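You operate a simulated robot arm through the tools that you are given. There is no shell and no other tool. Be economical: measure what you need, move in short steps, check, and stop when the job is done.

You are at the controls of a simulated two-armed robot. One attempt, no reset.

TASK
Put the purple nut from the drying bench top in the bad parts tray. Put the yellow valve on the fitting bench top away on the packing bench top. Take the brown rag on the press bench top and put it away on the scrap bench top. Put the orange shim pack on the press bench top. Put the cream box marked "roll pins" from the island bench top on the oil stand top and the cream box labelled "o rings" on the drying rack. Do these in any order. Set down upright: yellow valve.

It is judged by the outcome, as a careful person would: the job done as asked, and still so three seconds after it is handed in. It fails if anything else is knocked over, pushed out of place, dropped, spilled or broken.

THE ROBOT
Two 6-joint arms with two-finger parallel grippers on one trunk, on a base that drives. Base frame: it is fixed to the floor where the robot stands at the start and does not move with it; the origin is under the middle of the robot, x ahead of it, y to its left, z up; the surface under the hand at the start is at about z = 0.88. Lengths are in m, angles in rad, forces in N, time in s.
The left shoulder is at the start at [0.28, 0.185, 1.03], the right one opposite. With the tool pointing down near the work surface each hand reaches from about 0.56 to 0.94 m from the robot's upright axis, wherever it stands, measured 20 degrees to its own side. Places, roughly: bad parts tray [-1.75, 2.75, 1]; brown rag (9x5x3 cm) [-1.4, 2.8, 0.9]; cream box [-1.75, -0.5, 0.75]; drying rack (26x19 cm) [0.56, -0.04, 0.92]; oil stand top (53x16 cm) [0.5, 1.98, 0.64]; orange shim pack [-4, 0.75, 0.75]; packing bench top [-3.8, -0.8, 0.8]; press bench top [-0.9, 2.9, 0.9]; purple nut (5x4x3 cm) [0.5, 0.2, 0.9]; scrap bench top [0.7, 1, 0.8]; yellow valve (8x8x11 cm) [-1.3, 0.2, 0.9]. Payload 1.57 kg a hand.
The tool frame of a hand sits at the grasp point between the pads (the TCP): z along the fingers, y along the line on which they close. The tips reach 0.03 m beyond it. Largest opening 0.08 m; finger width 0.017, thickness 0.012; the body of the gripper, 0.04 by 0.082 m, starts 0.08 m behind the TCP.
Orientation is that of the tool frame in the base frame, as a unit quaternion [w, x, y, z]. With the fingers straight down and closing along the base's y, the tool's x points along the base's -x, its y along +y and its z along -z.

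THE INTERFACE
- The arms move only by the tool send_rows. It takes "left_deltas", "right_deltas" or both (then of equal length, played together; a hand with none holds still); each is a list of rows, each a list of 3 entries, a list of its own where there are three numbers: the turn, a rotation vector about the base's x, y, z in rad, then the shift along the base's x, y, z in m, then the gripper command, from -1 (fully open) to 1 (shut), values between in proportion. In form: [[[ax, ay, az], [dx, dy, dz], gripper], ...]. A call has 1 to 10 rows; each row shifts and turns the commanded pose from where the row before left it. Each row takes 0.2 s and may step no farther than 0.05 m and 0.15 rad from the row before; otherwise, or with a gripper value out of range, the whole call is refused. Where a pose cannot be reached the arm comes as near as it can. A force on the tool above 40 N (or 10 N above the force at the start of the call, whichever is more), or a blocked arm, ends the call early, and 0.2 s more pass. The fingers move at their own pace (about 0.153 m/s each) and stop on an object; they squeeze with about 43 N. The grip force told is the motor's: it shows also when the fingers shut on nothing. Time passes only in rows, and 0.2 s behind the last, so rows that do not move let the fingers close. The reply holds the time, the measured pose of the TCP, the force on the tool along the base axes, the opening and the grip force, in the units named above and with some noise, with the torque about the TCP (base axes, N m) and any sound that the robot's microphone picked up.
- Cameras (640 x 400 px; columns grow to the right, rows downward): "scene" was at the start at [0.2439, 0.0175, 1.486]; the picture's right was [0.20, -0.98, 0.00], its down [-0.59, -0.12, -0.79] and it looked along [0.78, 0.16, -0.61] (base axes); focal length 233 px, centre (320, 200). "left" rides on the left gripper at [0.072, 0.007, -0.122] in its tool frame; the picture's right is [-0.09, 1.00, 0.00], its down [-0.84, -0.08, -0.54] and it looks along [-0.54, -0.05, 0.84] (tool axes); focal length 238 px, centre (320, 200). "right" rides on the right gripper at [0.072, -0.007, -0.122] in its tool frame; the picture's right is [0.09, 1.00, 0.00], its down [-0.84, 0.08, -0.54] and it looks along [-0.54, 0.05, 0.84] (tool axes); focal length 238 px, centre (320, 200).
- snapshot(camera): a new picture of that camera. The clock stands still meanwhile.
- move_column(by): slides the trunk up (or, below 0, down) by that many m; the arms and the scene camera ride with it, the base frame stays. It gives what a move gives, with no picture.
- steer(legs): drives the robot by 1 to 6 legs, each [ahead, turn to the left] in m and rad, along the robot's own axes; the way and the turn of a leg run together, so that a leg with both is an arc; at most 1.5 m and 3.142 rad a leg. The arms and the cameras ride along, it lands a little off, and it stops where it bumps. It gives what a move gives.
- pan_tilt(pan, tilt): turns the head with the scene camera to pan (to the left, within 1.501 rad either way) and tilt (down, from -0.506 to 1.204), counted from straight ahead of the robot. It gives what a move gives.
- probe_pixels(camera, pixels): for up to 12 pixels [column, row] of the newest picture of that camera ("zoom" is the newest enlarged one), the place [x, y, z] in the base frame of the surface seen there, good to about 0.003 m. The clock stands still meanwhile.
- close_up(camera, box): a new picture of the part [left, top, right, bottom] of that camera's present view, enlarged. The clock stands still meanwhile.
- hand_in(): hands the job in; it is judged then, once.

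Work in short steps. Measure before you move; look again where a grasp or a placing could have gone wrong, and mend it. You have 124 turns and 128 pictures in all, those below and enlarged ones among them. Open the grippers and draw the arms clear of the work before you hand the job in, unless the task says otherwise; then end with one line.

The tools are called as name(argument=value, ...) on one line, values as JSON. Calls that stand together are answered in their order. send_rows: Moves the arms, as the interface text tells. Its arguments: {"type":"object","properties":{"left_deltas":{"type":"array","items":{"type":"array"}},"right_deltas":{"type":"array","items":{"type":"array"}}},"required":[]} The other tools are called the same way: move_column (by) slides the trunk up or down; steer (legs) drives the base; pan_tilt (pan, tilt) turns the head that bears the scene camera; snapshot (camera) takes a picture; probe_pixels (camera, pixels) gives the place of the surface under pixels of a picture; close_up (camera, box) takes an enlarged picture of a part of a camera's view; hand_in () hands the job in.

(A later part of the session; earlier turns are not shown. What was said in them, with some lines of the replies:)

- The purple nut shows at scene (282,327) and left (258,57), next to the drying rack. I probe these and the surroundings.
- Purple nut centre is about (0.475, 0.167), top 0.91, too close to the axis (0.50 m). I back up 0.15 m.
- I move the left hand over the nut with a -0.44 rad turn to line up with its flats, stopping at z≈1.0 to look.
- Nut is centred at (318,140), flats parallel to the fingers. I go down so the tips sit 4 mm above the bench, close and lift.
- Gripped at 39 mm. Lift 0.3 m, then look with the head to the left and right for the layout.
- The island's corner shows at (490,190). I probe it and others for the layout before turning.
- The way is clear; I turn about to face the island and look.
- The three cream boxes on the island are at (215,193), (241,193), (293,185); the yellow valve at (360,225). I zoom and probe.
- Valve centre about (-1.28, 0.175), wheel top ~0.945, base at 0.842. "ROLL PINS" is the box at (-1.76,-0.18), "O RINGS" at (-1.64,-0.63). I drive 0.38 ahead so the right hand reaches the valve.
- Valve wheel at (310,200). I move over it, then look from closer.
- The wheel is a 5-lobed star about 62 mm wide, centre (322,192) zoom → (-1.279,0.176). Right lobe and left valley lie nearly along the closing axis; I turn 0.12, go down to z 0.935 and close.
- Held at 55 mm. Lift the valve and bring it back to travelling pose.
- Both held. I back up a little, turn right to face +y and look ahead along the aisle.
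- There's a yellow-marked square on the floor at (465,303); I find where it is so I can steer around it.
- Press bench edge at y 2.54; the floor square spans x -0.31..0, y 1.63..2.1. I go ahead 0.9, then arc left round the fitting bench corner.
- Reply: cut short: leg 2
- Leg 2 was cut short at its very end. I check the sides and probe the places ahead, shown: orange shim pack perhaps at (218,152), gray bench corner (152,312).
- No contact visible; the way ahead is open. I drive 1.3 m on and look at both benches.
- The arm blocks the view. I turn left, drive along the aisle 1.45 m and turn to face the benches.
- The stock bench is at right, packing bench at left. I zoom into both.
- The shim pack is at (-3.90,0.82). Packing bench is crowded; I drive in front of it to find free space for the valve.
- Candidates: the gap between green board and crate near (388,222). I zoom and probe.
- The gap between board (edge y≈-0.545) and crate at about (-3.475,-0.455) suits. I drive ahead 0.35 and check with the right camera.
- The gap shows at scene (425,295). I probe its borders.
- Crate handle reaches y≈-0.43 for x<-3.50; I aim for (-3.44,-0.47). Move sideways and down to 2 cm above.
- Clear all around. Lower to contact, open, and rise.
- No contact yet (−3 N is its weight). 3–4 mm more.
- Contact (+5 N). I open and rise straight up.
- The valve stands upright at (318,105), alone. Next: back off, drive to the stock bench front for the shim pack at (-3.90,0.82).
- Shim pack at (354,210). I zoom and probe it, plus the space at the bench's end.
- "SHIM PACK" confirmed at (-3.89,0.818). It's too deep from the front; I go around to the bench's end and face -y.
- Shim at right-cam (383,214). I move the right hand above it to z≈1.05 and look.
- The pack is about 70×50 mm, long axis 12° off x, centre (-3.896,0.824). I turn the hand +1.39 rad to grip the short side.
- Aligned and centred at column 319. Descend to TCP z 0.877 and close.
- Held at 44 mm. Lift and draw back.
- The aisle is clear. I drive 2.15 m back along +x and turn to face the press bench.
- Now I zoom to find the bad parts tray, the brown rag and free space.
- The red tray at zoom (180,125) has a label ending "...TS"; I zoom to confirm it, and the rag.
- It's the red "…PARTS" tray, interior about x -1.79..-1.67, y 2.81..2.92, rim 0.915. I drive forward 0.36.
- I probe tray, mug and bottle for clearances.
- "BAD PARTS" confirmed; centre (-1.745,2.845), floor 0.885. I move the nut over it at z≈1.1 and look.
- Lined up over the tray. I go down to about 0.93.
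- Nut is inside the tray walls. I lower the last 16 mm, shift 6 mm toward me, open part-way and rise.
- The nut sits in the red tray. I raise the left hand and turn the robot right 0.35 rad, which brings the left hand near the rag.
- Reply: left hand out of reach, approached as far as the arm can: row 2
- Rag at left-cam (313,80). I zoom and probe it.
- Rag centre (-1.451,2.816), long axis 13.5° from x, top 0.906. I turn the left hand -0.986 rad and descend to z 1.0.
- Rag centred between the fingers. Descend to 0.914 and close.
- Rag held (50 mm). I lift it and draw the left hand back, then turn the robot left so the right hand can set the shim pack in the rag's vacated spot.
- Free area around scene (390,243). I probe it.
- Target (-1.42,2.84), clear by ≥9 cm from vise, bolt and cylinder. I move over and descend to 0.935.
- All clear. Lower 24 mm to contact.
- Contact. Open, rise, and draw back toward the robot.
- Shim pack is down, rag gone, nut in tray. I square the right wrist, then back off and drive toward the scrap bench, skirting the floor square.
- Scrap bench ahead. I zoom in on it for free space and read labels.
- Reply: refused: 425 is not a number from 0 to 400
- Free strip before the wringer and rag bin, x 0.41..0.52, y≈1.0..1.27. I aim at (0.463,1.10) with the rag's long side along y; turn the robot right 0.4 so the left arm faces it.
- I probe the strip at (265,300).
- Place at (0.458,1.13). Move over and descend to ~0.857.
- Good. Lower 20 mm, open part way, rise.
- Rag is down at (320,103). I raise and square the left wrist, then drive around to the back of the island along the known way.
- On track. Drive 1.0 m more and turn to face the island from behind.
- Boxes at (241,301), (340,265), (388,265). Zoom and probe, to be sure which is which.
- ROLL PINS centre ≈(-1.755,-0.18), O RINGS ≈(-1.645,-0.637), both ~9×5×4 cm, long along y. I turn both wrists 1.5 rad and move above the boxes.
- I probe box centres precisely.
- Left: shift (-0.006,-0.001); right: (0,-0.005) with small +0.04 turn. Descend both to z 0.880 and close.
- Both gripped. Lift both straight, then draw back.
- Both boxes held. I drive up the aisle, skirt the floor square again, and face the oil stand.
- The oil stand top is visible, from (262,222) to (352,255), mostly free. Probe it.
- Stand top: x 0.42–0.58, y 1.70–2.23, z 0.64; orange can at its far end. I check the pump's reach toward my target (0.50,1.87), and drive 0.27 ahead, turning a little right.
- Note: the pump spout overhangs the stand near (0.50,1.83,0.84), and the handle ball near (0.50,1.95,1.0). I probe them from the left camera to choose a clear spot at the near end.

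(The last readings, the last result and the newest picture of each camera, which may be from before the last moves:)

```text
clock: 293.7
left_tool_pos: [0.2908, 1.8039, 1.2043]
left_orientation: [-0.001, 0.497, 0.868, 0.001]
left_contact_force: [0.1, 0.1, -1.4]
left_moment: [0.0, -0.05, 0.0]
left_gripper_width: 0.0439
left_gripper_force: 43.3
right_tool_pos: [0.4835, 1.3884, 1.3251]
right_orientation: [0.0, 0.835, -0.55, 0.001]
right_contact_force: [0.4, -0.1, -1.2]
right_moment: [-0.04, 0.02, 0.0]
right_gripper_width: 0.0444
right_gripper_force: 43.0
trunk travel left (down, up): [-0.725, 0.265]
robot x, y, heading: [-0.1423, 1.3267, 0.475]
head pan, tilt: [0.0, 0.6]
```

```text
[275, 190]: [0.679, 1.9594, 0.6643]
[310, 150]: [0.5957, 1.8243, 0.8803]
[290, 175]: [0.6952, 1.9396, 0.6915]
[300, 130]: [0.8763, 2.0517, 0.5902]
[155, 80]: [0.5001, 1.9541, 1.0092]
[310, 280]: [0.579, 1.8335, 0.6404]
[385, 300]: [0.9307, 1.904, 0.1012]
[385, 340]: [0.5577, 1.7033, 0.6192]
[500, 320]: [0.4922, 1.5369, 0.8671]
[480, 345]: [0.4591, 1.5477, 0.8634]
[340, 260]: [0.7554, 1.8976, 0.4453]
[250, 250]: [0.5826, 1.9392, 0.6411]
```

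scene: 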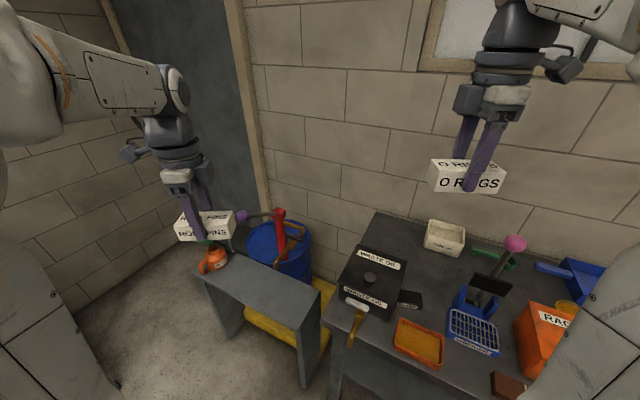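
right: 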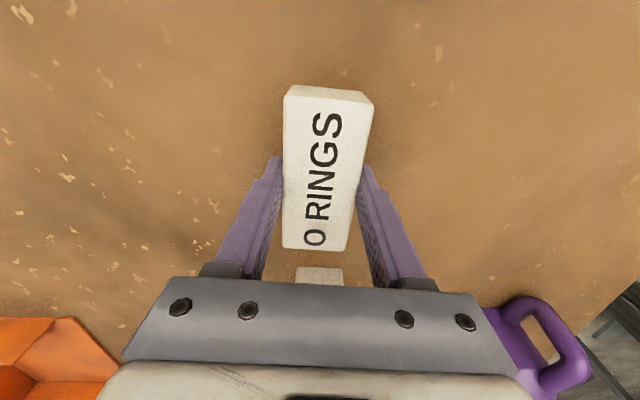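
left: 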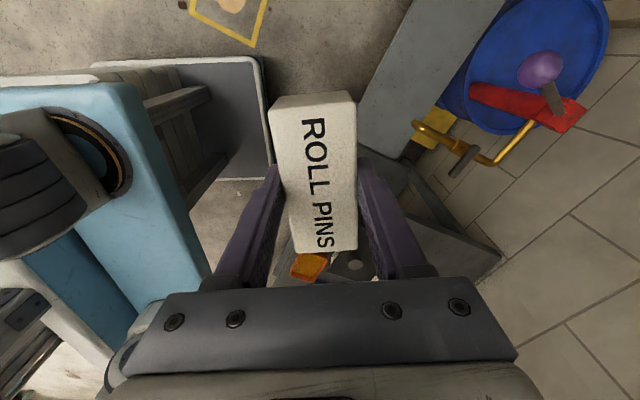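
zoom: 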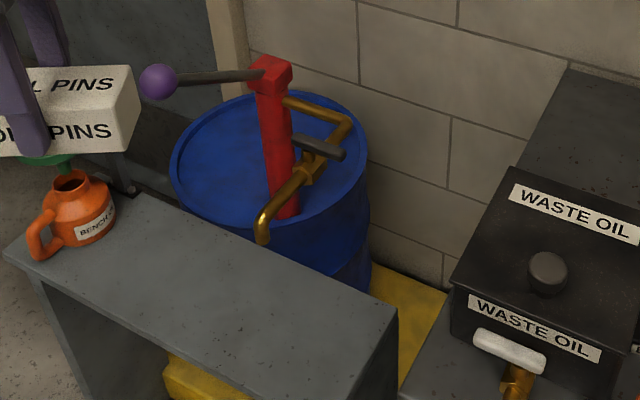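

Spout tip is at (0.493,1.833,0.84). I choose the near end, centre (0.48,1.745), box long side along x. First turn the wrist +1.04 and move above at z 1.2.

send_rows(left_deltas=[[[0, 0, 0.13], [0.024, -0.0075, 0], 1], [[0, 0, 0.13], [0.024, -0.0075, 0], 1], [[0, 0, 0.13], [0.024, -0.0075, 0], 1], [[0, 0, 0.13], [0.024, -0.0075, 0], 1], [[0, 0, 0.13], [0.024, -0.0075, 0], 1], [[0, 0, 0.13], [0.024, -0.0075, 0], 1], [[0, 0, 0.13], [0.024, -0.0075, 0], 1], [[0, 0, 0.13], [0.021, -0.0065, 0], 1]])

move_column(by=-0.2)

snapshot(camera="left")

snapshot(camera="scene")

```text
clock: 295.5
left_tool_pos: [0.4794, 1.7472, 1.2051]
left_orientation: [-0.001, -0.001, 1.0, 0.0]
left_contact_force: [-0.1, -0.4, -2.3]
left_moment: [0.01, 0.01, 0.03]
left_gripper_width: 0.0443
left_gripper_force: 42.8
right_tool_pos: [0.4832, 1.3881, 1.3251]
right_orientation: [0.001, 0.836, -0.548, 0.0]
right_contact_force: [0.1, -0.9, -0.9]
right_moment: [-0.01, -0.01, -0.01]
right_gripper_width: 0.0442
right_gripper_force: 43.1
trunk travel left (down, up): [-0.725, 0.265]
robot x, y, heading: [-0.1403, 1.3275, 0.467]
head pan, tilt: [0.0, 0.6]
```

```text
clock: 297.6
left_tool_pos: [0.4785, 1.7481, 1.0055]
left_orientation: [-0.001, -0.001, 1.0, 0.0]
left_contact_force: [0.3, -0.2, -1.1]
left_moment: [-0.01, -0.01, 0.02]
left_gripper_width: 0.044
left_gripper_force: 43.3
right_tool_pos: [0.4822, 1.3888, 1.1255]
right_orientation: [0.0, 0.836, -0.549, 0.001]
right_contact_force: [-0.2, -0.2, -2.1]
right_moment: [0.04, -0.04, 0.01]
right_gripper_width: 0.0441
right_gripper_force: 43.5
trunk travel left (down, up): [-0.525, 0.465]
robot x, y, heading: [-0.1414, 1.3278, 0.469]
head pan, tilt: [0.0, 0.6]
```

```text
45 pictures are left
```

left: 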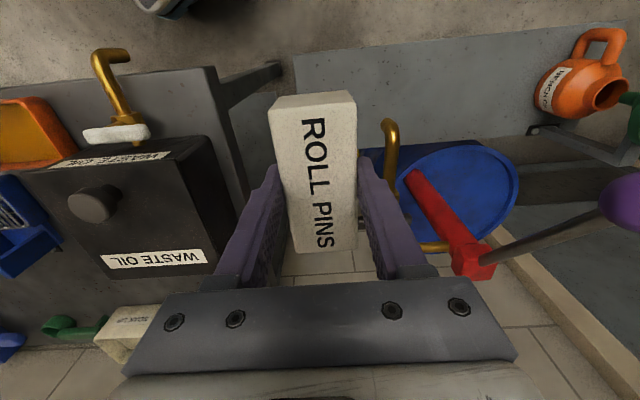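

```text
44 pictures are left
```

scene: 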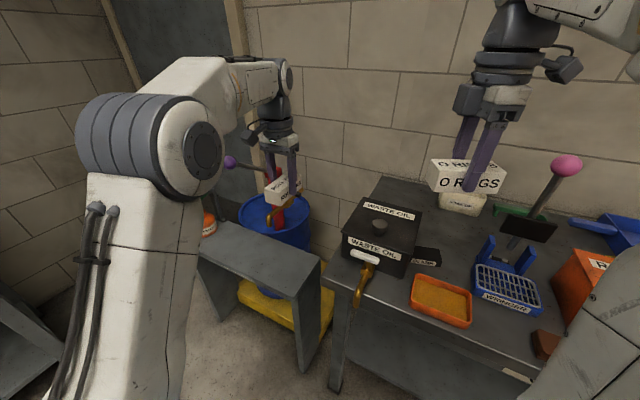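

I probe the neighbours: waste-oil box edge at (232,190), bench end (235,170), spout (390,130), stand end (295,55).

probe_pixels(camera="left", pixels=[[210, 140], [228, 195], [232, 120], [242, 165], [388, 125], [395, 150], [300, 60], [296, 90], [370, 80], [265, 75]])

```text
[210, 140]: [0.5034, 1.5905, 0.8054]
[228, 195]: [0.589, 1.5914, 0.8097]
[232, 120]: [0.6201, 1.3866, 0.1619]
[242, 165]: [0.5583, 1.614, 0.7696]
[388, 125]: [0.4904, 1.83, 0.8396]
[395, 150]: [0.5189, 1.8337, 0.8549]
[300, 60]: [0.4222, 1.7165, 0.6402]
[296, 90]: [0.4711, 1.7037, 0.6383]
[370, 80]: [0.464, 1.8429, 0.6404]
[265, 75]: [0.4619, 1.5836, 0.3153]
```

All clear by 8+ cm. Descend to about z 0.70.

send_rows(left_deltas=[[[0, 0, 0], [0, -0.002, -0.045], 1], [[0, 0, 0], [0, 0, -0.045], 1], [[0, 0, 0], [0, 0, -0.045], 1], [[0, 0, 0], [0, 0, -0.045], 1], [[0, 0, 0], [0, 0, -0.045], 1], [[0, 0, 0], [0, 0, -0.045], 1], [[0, 0, 0], [0, 0, -0.035], 1]])

snapshot(camera="left")

close_up(camera="scene", box=[180, 150, 400, 300])

```text
clock: 299.2
left_tool_pos: [0.4782, 1.7449, 0.7003]
left_orientation: [-0.001, 0.0, 1.0, 0.0]
left_contact_force: [-0.8, -0.4, -1.5]
left_moment: [0.0, 0.0, 0.01]
left_gripper_width: 0.044
left_gripper_force: 43.5
right_tool_pos: [0.4823, 1.3886, 1.1264]
right_orientation: [0.001, 0.837, -0.548, 0.002]
right_contact_force: [0.1, 0.1, -1.0]
right_moment: [0.0, -0.01, -0.01]
right_gripper_width: 0.044
right_gripper_force: 42.4
trunk travel left (down, up): [-0.525, 0.465]
robot x, y, heading: [-0.1391, 1.3289, 0.471]
head pan, tilt: [0.0, 0.6]
```

```text
43 pictures are left
```

left: 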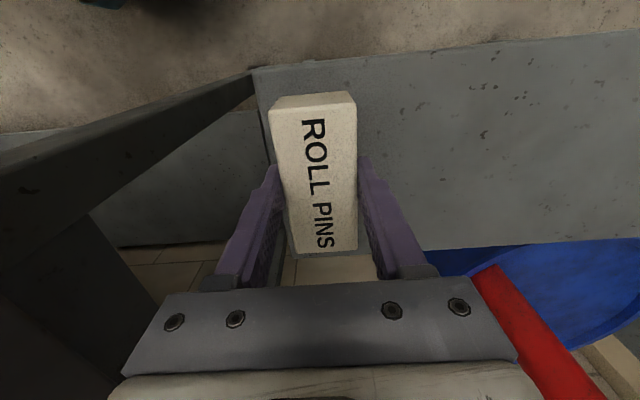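

```text
2.67 times, centred on (290, 225) of scene
```

zoom: 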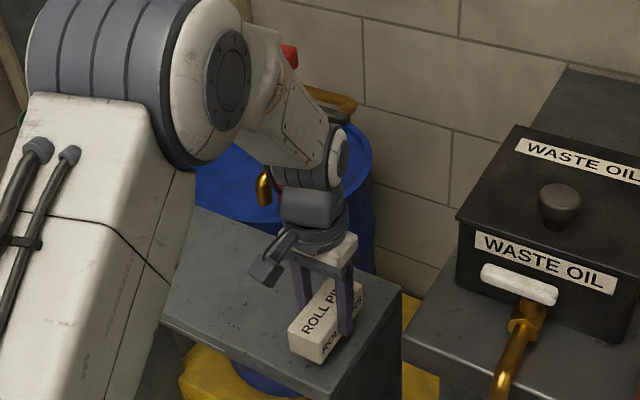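

Inside the stand outline; I shift 8 mm inward and lower to contact.

send_rows(left_deltas=[[[0, 0, 0], [0.002, 0.008, -0.006], 1], [[0, 0, 0], [0, 0, -0.01], 1], [[0, 0, 0], [0, 0, -0.005], 1]])

```text
clock: 300.0
left_tool_pos: [0.4782, 1.7538, 0.6787]
left_orientation: [-0.001, -0.001, 1.0, 0.0]
left_contact_force: [0.5, -0.5, 0.0]
left_moment: [-0.03, -0.06, -0.02]
left_gripper_width: 0.0441
left_gripper_force: 42.6
right_tool_pos: [0.4819, 1.3887, 1.1262]
right_orientation: [0.0, 0.836, -0.548, 0.001]
right_contact_force: [0.4, -0.4, -0.5]
right_moment: [-0.02, -0.01, 0.0]
right_gripper_width: 0.0442
right_gripper_force: 42.7
trunk travel left (down, up): [-0.525, 0.465]
robot x, y, heading: [-0.1415, 1.327, 0.467]
head pan, tilt: [0.0, 0.6]
```

Just touching (load now 0 N). Open part-way and rise straight up.

send_rows(left_deltas=[[[0, 0, 0], [0, 0, -0.001], 0], [[0, 0, 0], [0, 0, 0], -0.5], [[0, 0, 0], [0, 0, 0], -0.5], [[0, 0, 0], [0, 0, 0.03], -0.5], [[0, 0, 0], [0, -0.004, 0.045], -0.5], [[0, 0, 0], [0, -0.004, 0.045], -0.5], [[0, 0, 0], [0, 0, 0.045], -0.5], [[0, 0, 0], [0, 0, 0.045], -0.5], [[0, 0, 0], [0, 0, 0.045], -0.5], [[0, 0, 0], [0, 0, 0.045], -0.5]])

snapshot(camera="left")

```text
clock: 302.2
left_tool_pos: [0.4806, 1.7449, 0.9788]
left_orientation: [-0.001, 0.0, 1.0, 0.0]
left_contact_force: [0.7, -0.1, 0.2]
left_moment: [-0.02, -0.01, -0.01]
left_gripper_width: 0.0598
left_gripper_force: 0.1
right_tool_pos: [0.4828, 1.3886, 1.1258]
right_orientation: [0.0, 0.836, -0.549, 0.001]
right_contact_force: [-0.2, 0.7, -2.3]
right_moment: [0.0, -0.01, 0.01]
right_gripper_width: 0.0439
right_gripper_force: 42.6
trunk travel left (down, up): [-0.525, 0.465]
robot x, y, heading: [-0.1424, 1.3275, 0.468]
head pan, tilt: [0.0, 0.6]
```

```text
41 pictures are left
```

left: 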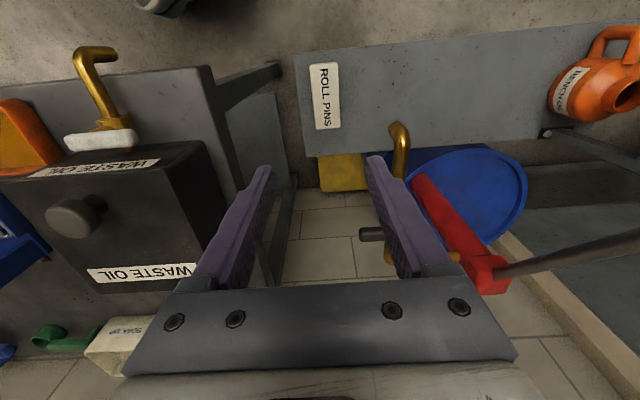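

Roll pins box rests on the stand. I raise the trunk, draw the left hand back, then drive to the drying bench.

move_column(by=0.2)

send_rows(left_deltas=[[[0, 0, 0.1], [-0.03, 0.0, 0.02], -1], [[0, 0, 0.1], [-0.03, 0.0, 0.01], -1], [[0, 0, 0.1], [-0.03, 0, 0], -1], [[0, 0, 0.1], [-0.03, 0, 0], -1], [[0, 0, 0.05], [-0.03, 0, 0], -1]])

steer(legs=[[-0.27, 0], [0, -2.04], [1.0, 0], [0, 1.57], [0.2, 0]])

snapshot(camera="scene")

snapshot(camera="right")

```text
clock: 304.4
left_tool_pos: [0.48, 1.7446, 1.1797]
left_orientation: [-0.001, 0.0, 1.0, 0.0]
left_contact_force: [-0.7, -1.0, -0.6]
left_moment: [0.0, 0.02, 0.01]
left_gripper_width: 0.0599
left_gripper_force: 0.1
right_tool_pos: [0.4831, 1.3881, 1.3247]
right_orientation: [0.001, 0.836, -0.549, 0.001]
right_contact_force: [-0.2, 0.2, -1.2]
right_moment: [0.01, -0.02, 0.01]
right_gripper_width: 0.0441
right_gripper_force: 42.9
trunk travel left (down, up): [-0.725, 0.265]
robot x, y, heading: [-0.1431, 1.3296, 0.471]
head pan, tilt: [0.0, 0.6]
```

```text
clock: 305.6
left_tool_pos: [0.3291, 1.7444, 1.2093]
left_orientation: [-0.001, -0.224, 0.975, 0.0]
left_contact_force: [0.0, -0.7, 0.5]
left_moment: [0.0, 0.02, 0.01]
left_gripper_width: 0.0803
left_gripper_force: 0.0
right_tool_pos: [0.4825, 1.3884, 1.3246]
right_orientation: [0.0, 0.836, -0.549, 0.001]
right_contact_force: [0.4, -0.4, -1.8]
right_moment: [0.05, 0.05, 0.02]
right_gripper_width: 0.0439
right_gripper_force: 43.2
trunk travel left (down, up): [-0.725, 0.265]
robot x, y, heading: [-0.1402, 1.3267, 0.468]
head pan, tilt: [0.0, 0.6]
```

```text
clock: 322.2
left_tool_pos: [0.4483, 0.3581, 1.2084]
left_orientation: [-0.001, 0.009, 1.0, 0.0]
left_contact_force: [0.4, 0.5, -0.4]
left_moment: [-0.01, -0.01, -0.01]
left_gripper_width: 0.0803
left_gripper_force: 0.2
right_tool_pos: [0.4255, -0.0284, 1.3268]
right_orientation: [-0.001, -0.687, 0.727, -0.001]
right_contact_force: [-0.3, -0.3, -0.5]
right_moment: [-0.01, -0.01, 0.02]
right_gripper_width: 0.044
right_gripper_force: 43.5
trunk travel left (down, up): [-0.725, 0.265]
robot x, y, heading: [-0.1598, 0.2005, 0.006]
head pan, tilt: [0.0, 0.6]
```

```text
40 pictures are left
```

scene: 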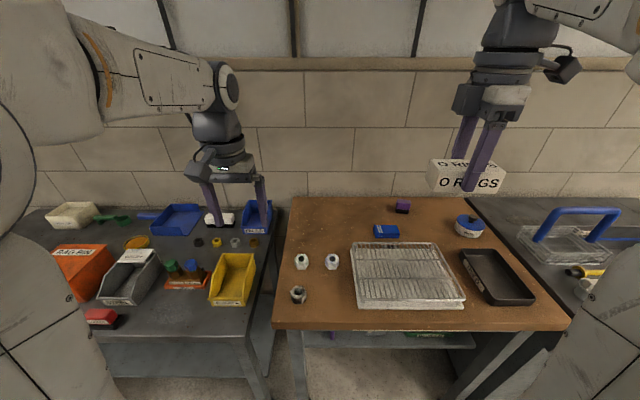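

```text
39 pictures are left
```

right: 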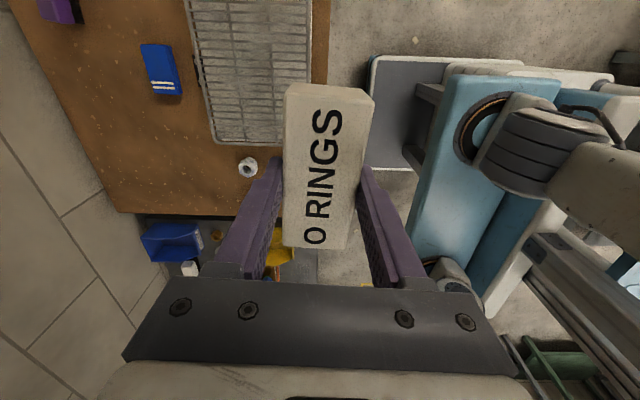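

The drying rack is empty at (405,275). I probe its corners and surface.

probe_pixels(camera="scene", pixels=[[405, 275], [395, 260], [420, 290], [353, 245], [434, 245], [464, 300], [358, 305], [380, 280], [440, 275], [400, 250], [360, 275], [408, 302]])

close_up(camera="scene", box=[335, 225, 485, 320])

```text
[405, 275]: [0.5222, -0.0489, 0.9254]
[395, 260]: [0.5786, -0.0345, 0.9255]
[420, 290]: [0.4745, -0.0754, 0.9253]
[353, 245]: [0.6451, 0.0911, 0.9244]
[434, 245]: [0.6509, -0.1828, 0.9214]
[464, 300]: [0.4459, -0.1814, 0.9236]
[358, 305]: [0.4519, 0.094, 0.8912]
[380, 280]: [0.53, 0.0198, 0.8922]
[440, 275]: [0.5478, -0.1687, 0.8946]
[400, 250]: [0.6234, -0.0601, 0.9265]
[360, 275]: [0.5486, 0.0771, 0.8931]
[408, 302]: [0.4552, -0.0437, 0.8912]
```

```text
4.21 times, centred on (410, 272) of scene
```

zoom: 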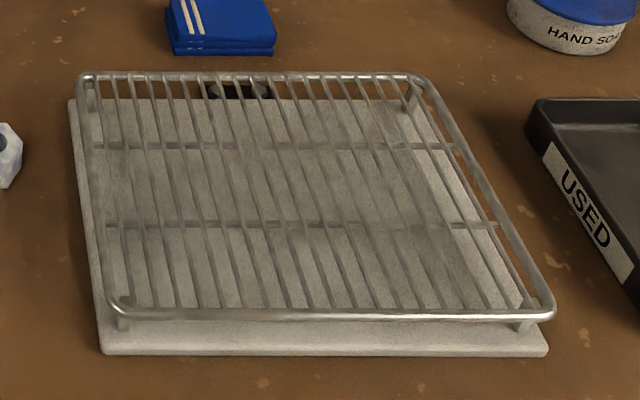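

Wire top at z≈0.925, centre (0.55,-0.045). Move the O rings box over and down to ~0.988.

send_rows(right_deltas=[[[0, 0, 0], [0.041, -0.006, -0.02], 1], [[0, 0, 0], [0.041, -0.006, -0.025], 1], [[0, 0, 0], [0.041, -0.006, -0.025], 1], [[0, 0, 0], [0, 0, -0.045], 1], [[0, 0, 0], [0, 0, -0.045], 1], [[0, 0, 0], [0, 0, -0.045], 1], [[0, 0, 0], [0, 0, -0.045], 1], [[0, 0, 0], [0, 0, -0.045], 1], [[0, 0, 0], [0, 0, -0.04], 1]])

snapshot(camera="right")

close_up(camera="scene", box=[335, 195, 495, 320])

```text
clock: 324.2
left_tool_pos: [0.4484, 0.3594, 1.209]
left_orientation: [0.0, 0.009, 1.0, 0.0]
left_contact_force: [0.2, -0.9, 0.4]
left_moment: [-0.01, 0.01, 0.01]
left_gripper_width: 0.08
left_gripper_force: 0.1
right_tool_pos: [0.5478, -0.0447, 0.9905]
right_orientation: [0.0, -0.686, 0.728, 0.0]
right_contact_force: [0.0, 0.0, -0.1]
right_moment: [0.01, -0.03, 0.02]
right_gripper_width: 0.0442
right_gripper_force: 42.7
trunk travel left (down, up): [-0.725, 0.265]
robot x, y, heading: [-0.1593, 0.2007, 0.005]
head pan, tilt: [0.0, 0.6]
```

```text
37 pictures are left
```

right: 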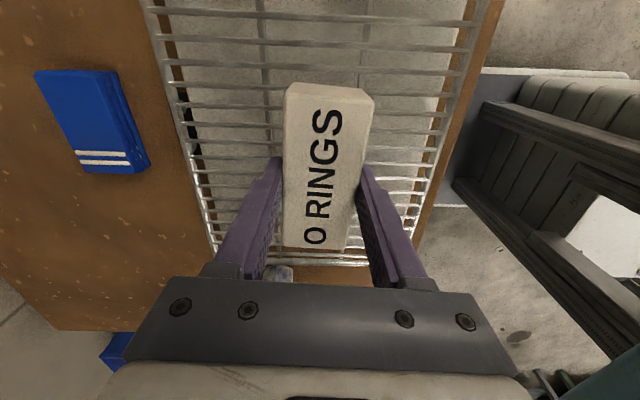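

```text
3.20 times, centred on (415, 258) of scene
```

zoom: 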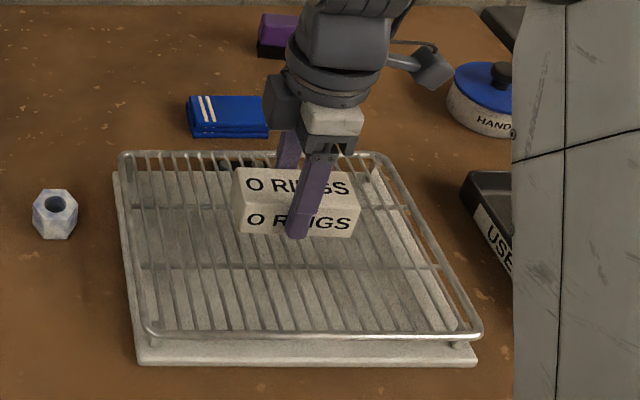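

Over the middle of the rack. Lower 24 mm to contact.

send_rows(right_deltas=[[[0, 0, 0], [0, 0, -0.014], 1], [[0, 0, 0], [0, 0, -0.007], 1], [[0, 0, 0], [0, 0, -0.003], 1]])

```text
clock: 325.0
left_tool_pos: [0.4496, 0.3576, 1.209]
left_orientation: [-0.001, 0.009, 1.0, 0.001]
left_contact_force: [0.6, 0.3, 0.6]
left_moment: [0.01, 0.01, 0.01]
left_gripper_width: 0.08
left_gripper_force: 0.0
right_tool_pos: [0.5489, -0.0459, 0.966]
right_orientation: [-0.001, -0.686, 0.728, 0.0]
right_contact_force: [-0.1, 0.3, -1.6]
right_moment: [0.01, 0.0, 0.0]
right_gripper_width: 0.0441
right_gripper_force: 43.0
trunk travel left (down, up): [-0.725, 0.265]
robot x, y, heading: [-0.1569, 0.202, 0.002]
head pan, tilt: [0.0, 0.6]
```

No contact yet; 3 mm more.

send_rows(right_deltas=[[[0, 0, 0], [0, 0, -0.0015], 1], [[0, 0, 0], [0, 0, -0.0015], 1]])

```text
clock: 325.6
left_tool_pos: [0.4488, 0.3574, 1.209]
left_orientation: [-0.001, 0.008, 1.0, 0.0]
left_contact_force: [0.3, 0.1, 0.0]
left_moment: [-0.02, -0.04, -0.04]
left_gripper_width: 0.0799
left_gripper_force: 0.0
right_tool_pos: [0.5475, -0.0463, 0.9633]
right_orientation: [0.0, -0.687, 0.727, -0.001]
right_contact_force: [-0.5, -1.0, 3.0]
right_moment: [-0.1, 0.12, 0.02]
right_gripper_width: 0.0442
right_gripper_force: 43.2
trunk travel left (down, up): [-0.725, 0.265]
robot x, y, heading: [-0.1563, 0.1997, 0.003]
head pan, tilt: [0.0, 0.6]
```

Contact at 0.963. Open, rise and check.

send_rows(right_deltas=[[[0, 0, 0], [0, 0, 0], 0], [[0, 0, 0], [0, 0, 0], -0.6], [[0, 0, 0], [0, 0, 0], -0.6], [[0, 0, 0], [0, 0, 0.03], -0.6], [[0, 0, 0], [0, 0, 0.045], -0.6], [[0, 0, 0], [0, 0, 0.045], -1], [[0, 0, 0], [0, 0, 0.045], -1], [[0, 0, 0], [-0.03, 0, 0.035], -1], [[0, 0, 0], [-0.04, 0, 0.02], -1], [[0, 0, 0], [-0.04, 0, 0.02], -1]])

snapshot(camera="scene")

```text
clock: 327.8
left_tool_pos: [0.4491, 0.3595, 1.2084]
left_orientation: [-0.001, 0.008, 1.0, 0.0]
left_contact_force: [-0.2, 0.4, 0.1]
left_moment: [-0.01, 0.0, 0.0]
left_gripper_width: 0.08
left_gripper_force: 0.2
right_tool_pos: [0.4361, -0.0471, 1.2053]
right_orientation: [0.0, -0.686, 0.727, 0.0]
right_contact_force: [0.4, -0.2, -0.5]
right_moment: [0.0, 0.0, 0.02]
right_gripper_width: 0.08
right_gripper_force: 0.0
trunk travel left (down, up): [-0.725, 0.265]
robot x, y, heading: [-0.1601, 0.1991, 0.002]
head pan, tilt: [0.0, 0.6]
```

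```text
35 pictures are left
```

scene: 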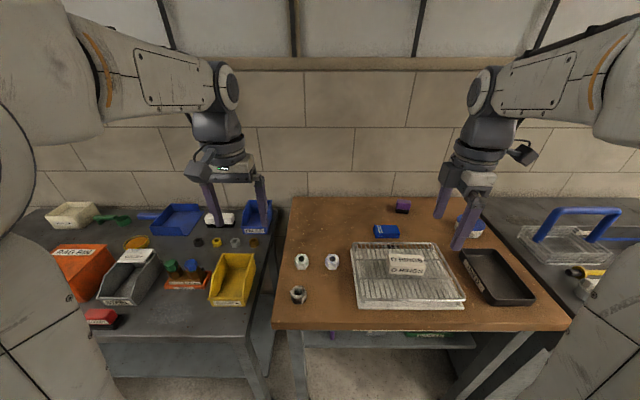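

The O rings box rests on the rack. I back off and take one last look at the oil stand and rag.

steer(legs=[[-0.25, 0], [0, 1.0]])

close_up(camera="scene", box=[160, 130, 480, 330])

```text
clock: 332.1
left_tool_pos: [-0.2076, 0.7958, 1.2093]
left_orientation: [0.0, -0.468, 0.883, 0.0]
left_contact_force: [0.1, -0.6, 0.2]
left_moment: [0.02, -0.01, 0.02]
left_gripper_width: 0.0801
left_gripper_force: 0.1
right_tool_pos: [0.124, 0.5653, 1.2035]
right_orientation: [0.0, 0.95, -0.313, 0.001]
right_contact_force: [0.4, -0.1, 0.0]
right_moment: [0.02, 0.02, -0.02]
right_gripper_width: 0.0797
right_gripper_force: 0.0
trunk travel left (down, up): [-0.725, 0.265]
robot x, y, heading: [-0.4077, 0.2011, 0.995]
head pan, tilt: [0.0, 0.6]
```

```text
2.00 times, centred on (320, 230) of scene
```

zoom: 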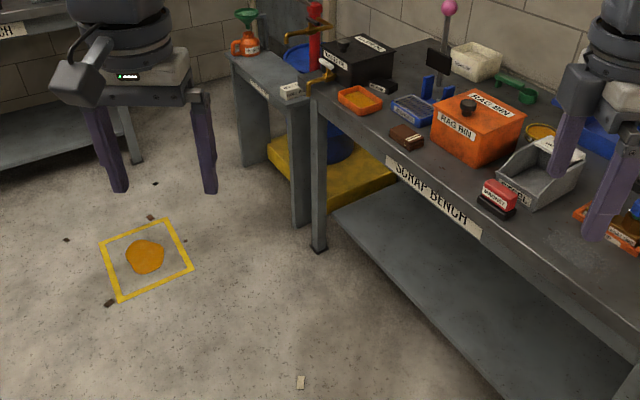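

The roll pins box is on the oil stand, the rag is on the scrap bench, the grippers are open and the arms are clear. I hand the job in.

hand_in()

```text
The job is handed in.
```

All six items are where you asked, and I handed the job in with both grippers open and the arms clear: purple nut in the bad parts tray, yellow valve upright on the packing bench, brown rag on the scrap bench, orange shim pack on the press bench, "roll pins" box on the oil stand, and "o rings" box on the drying rack.
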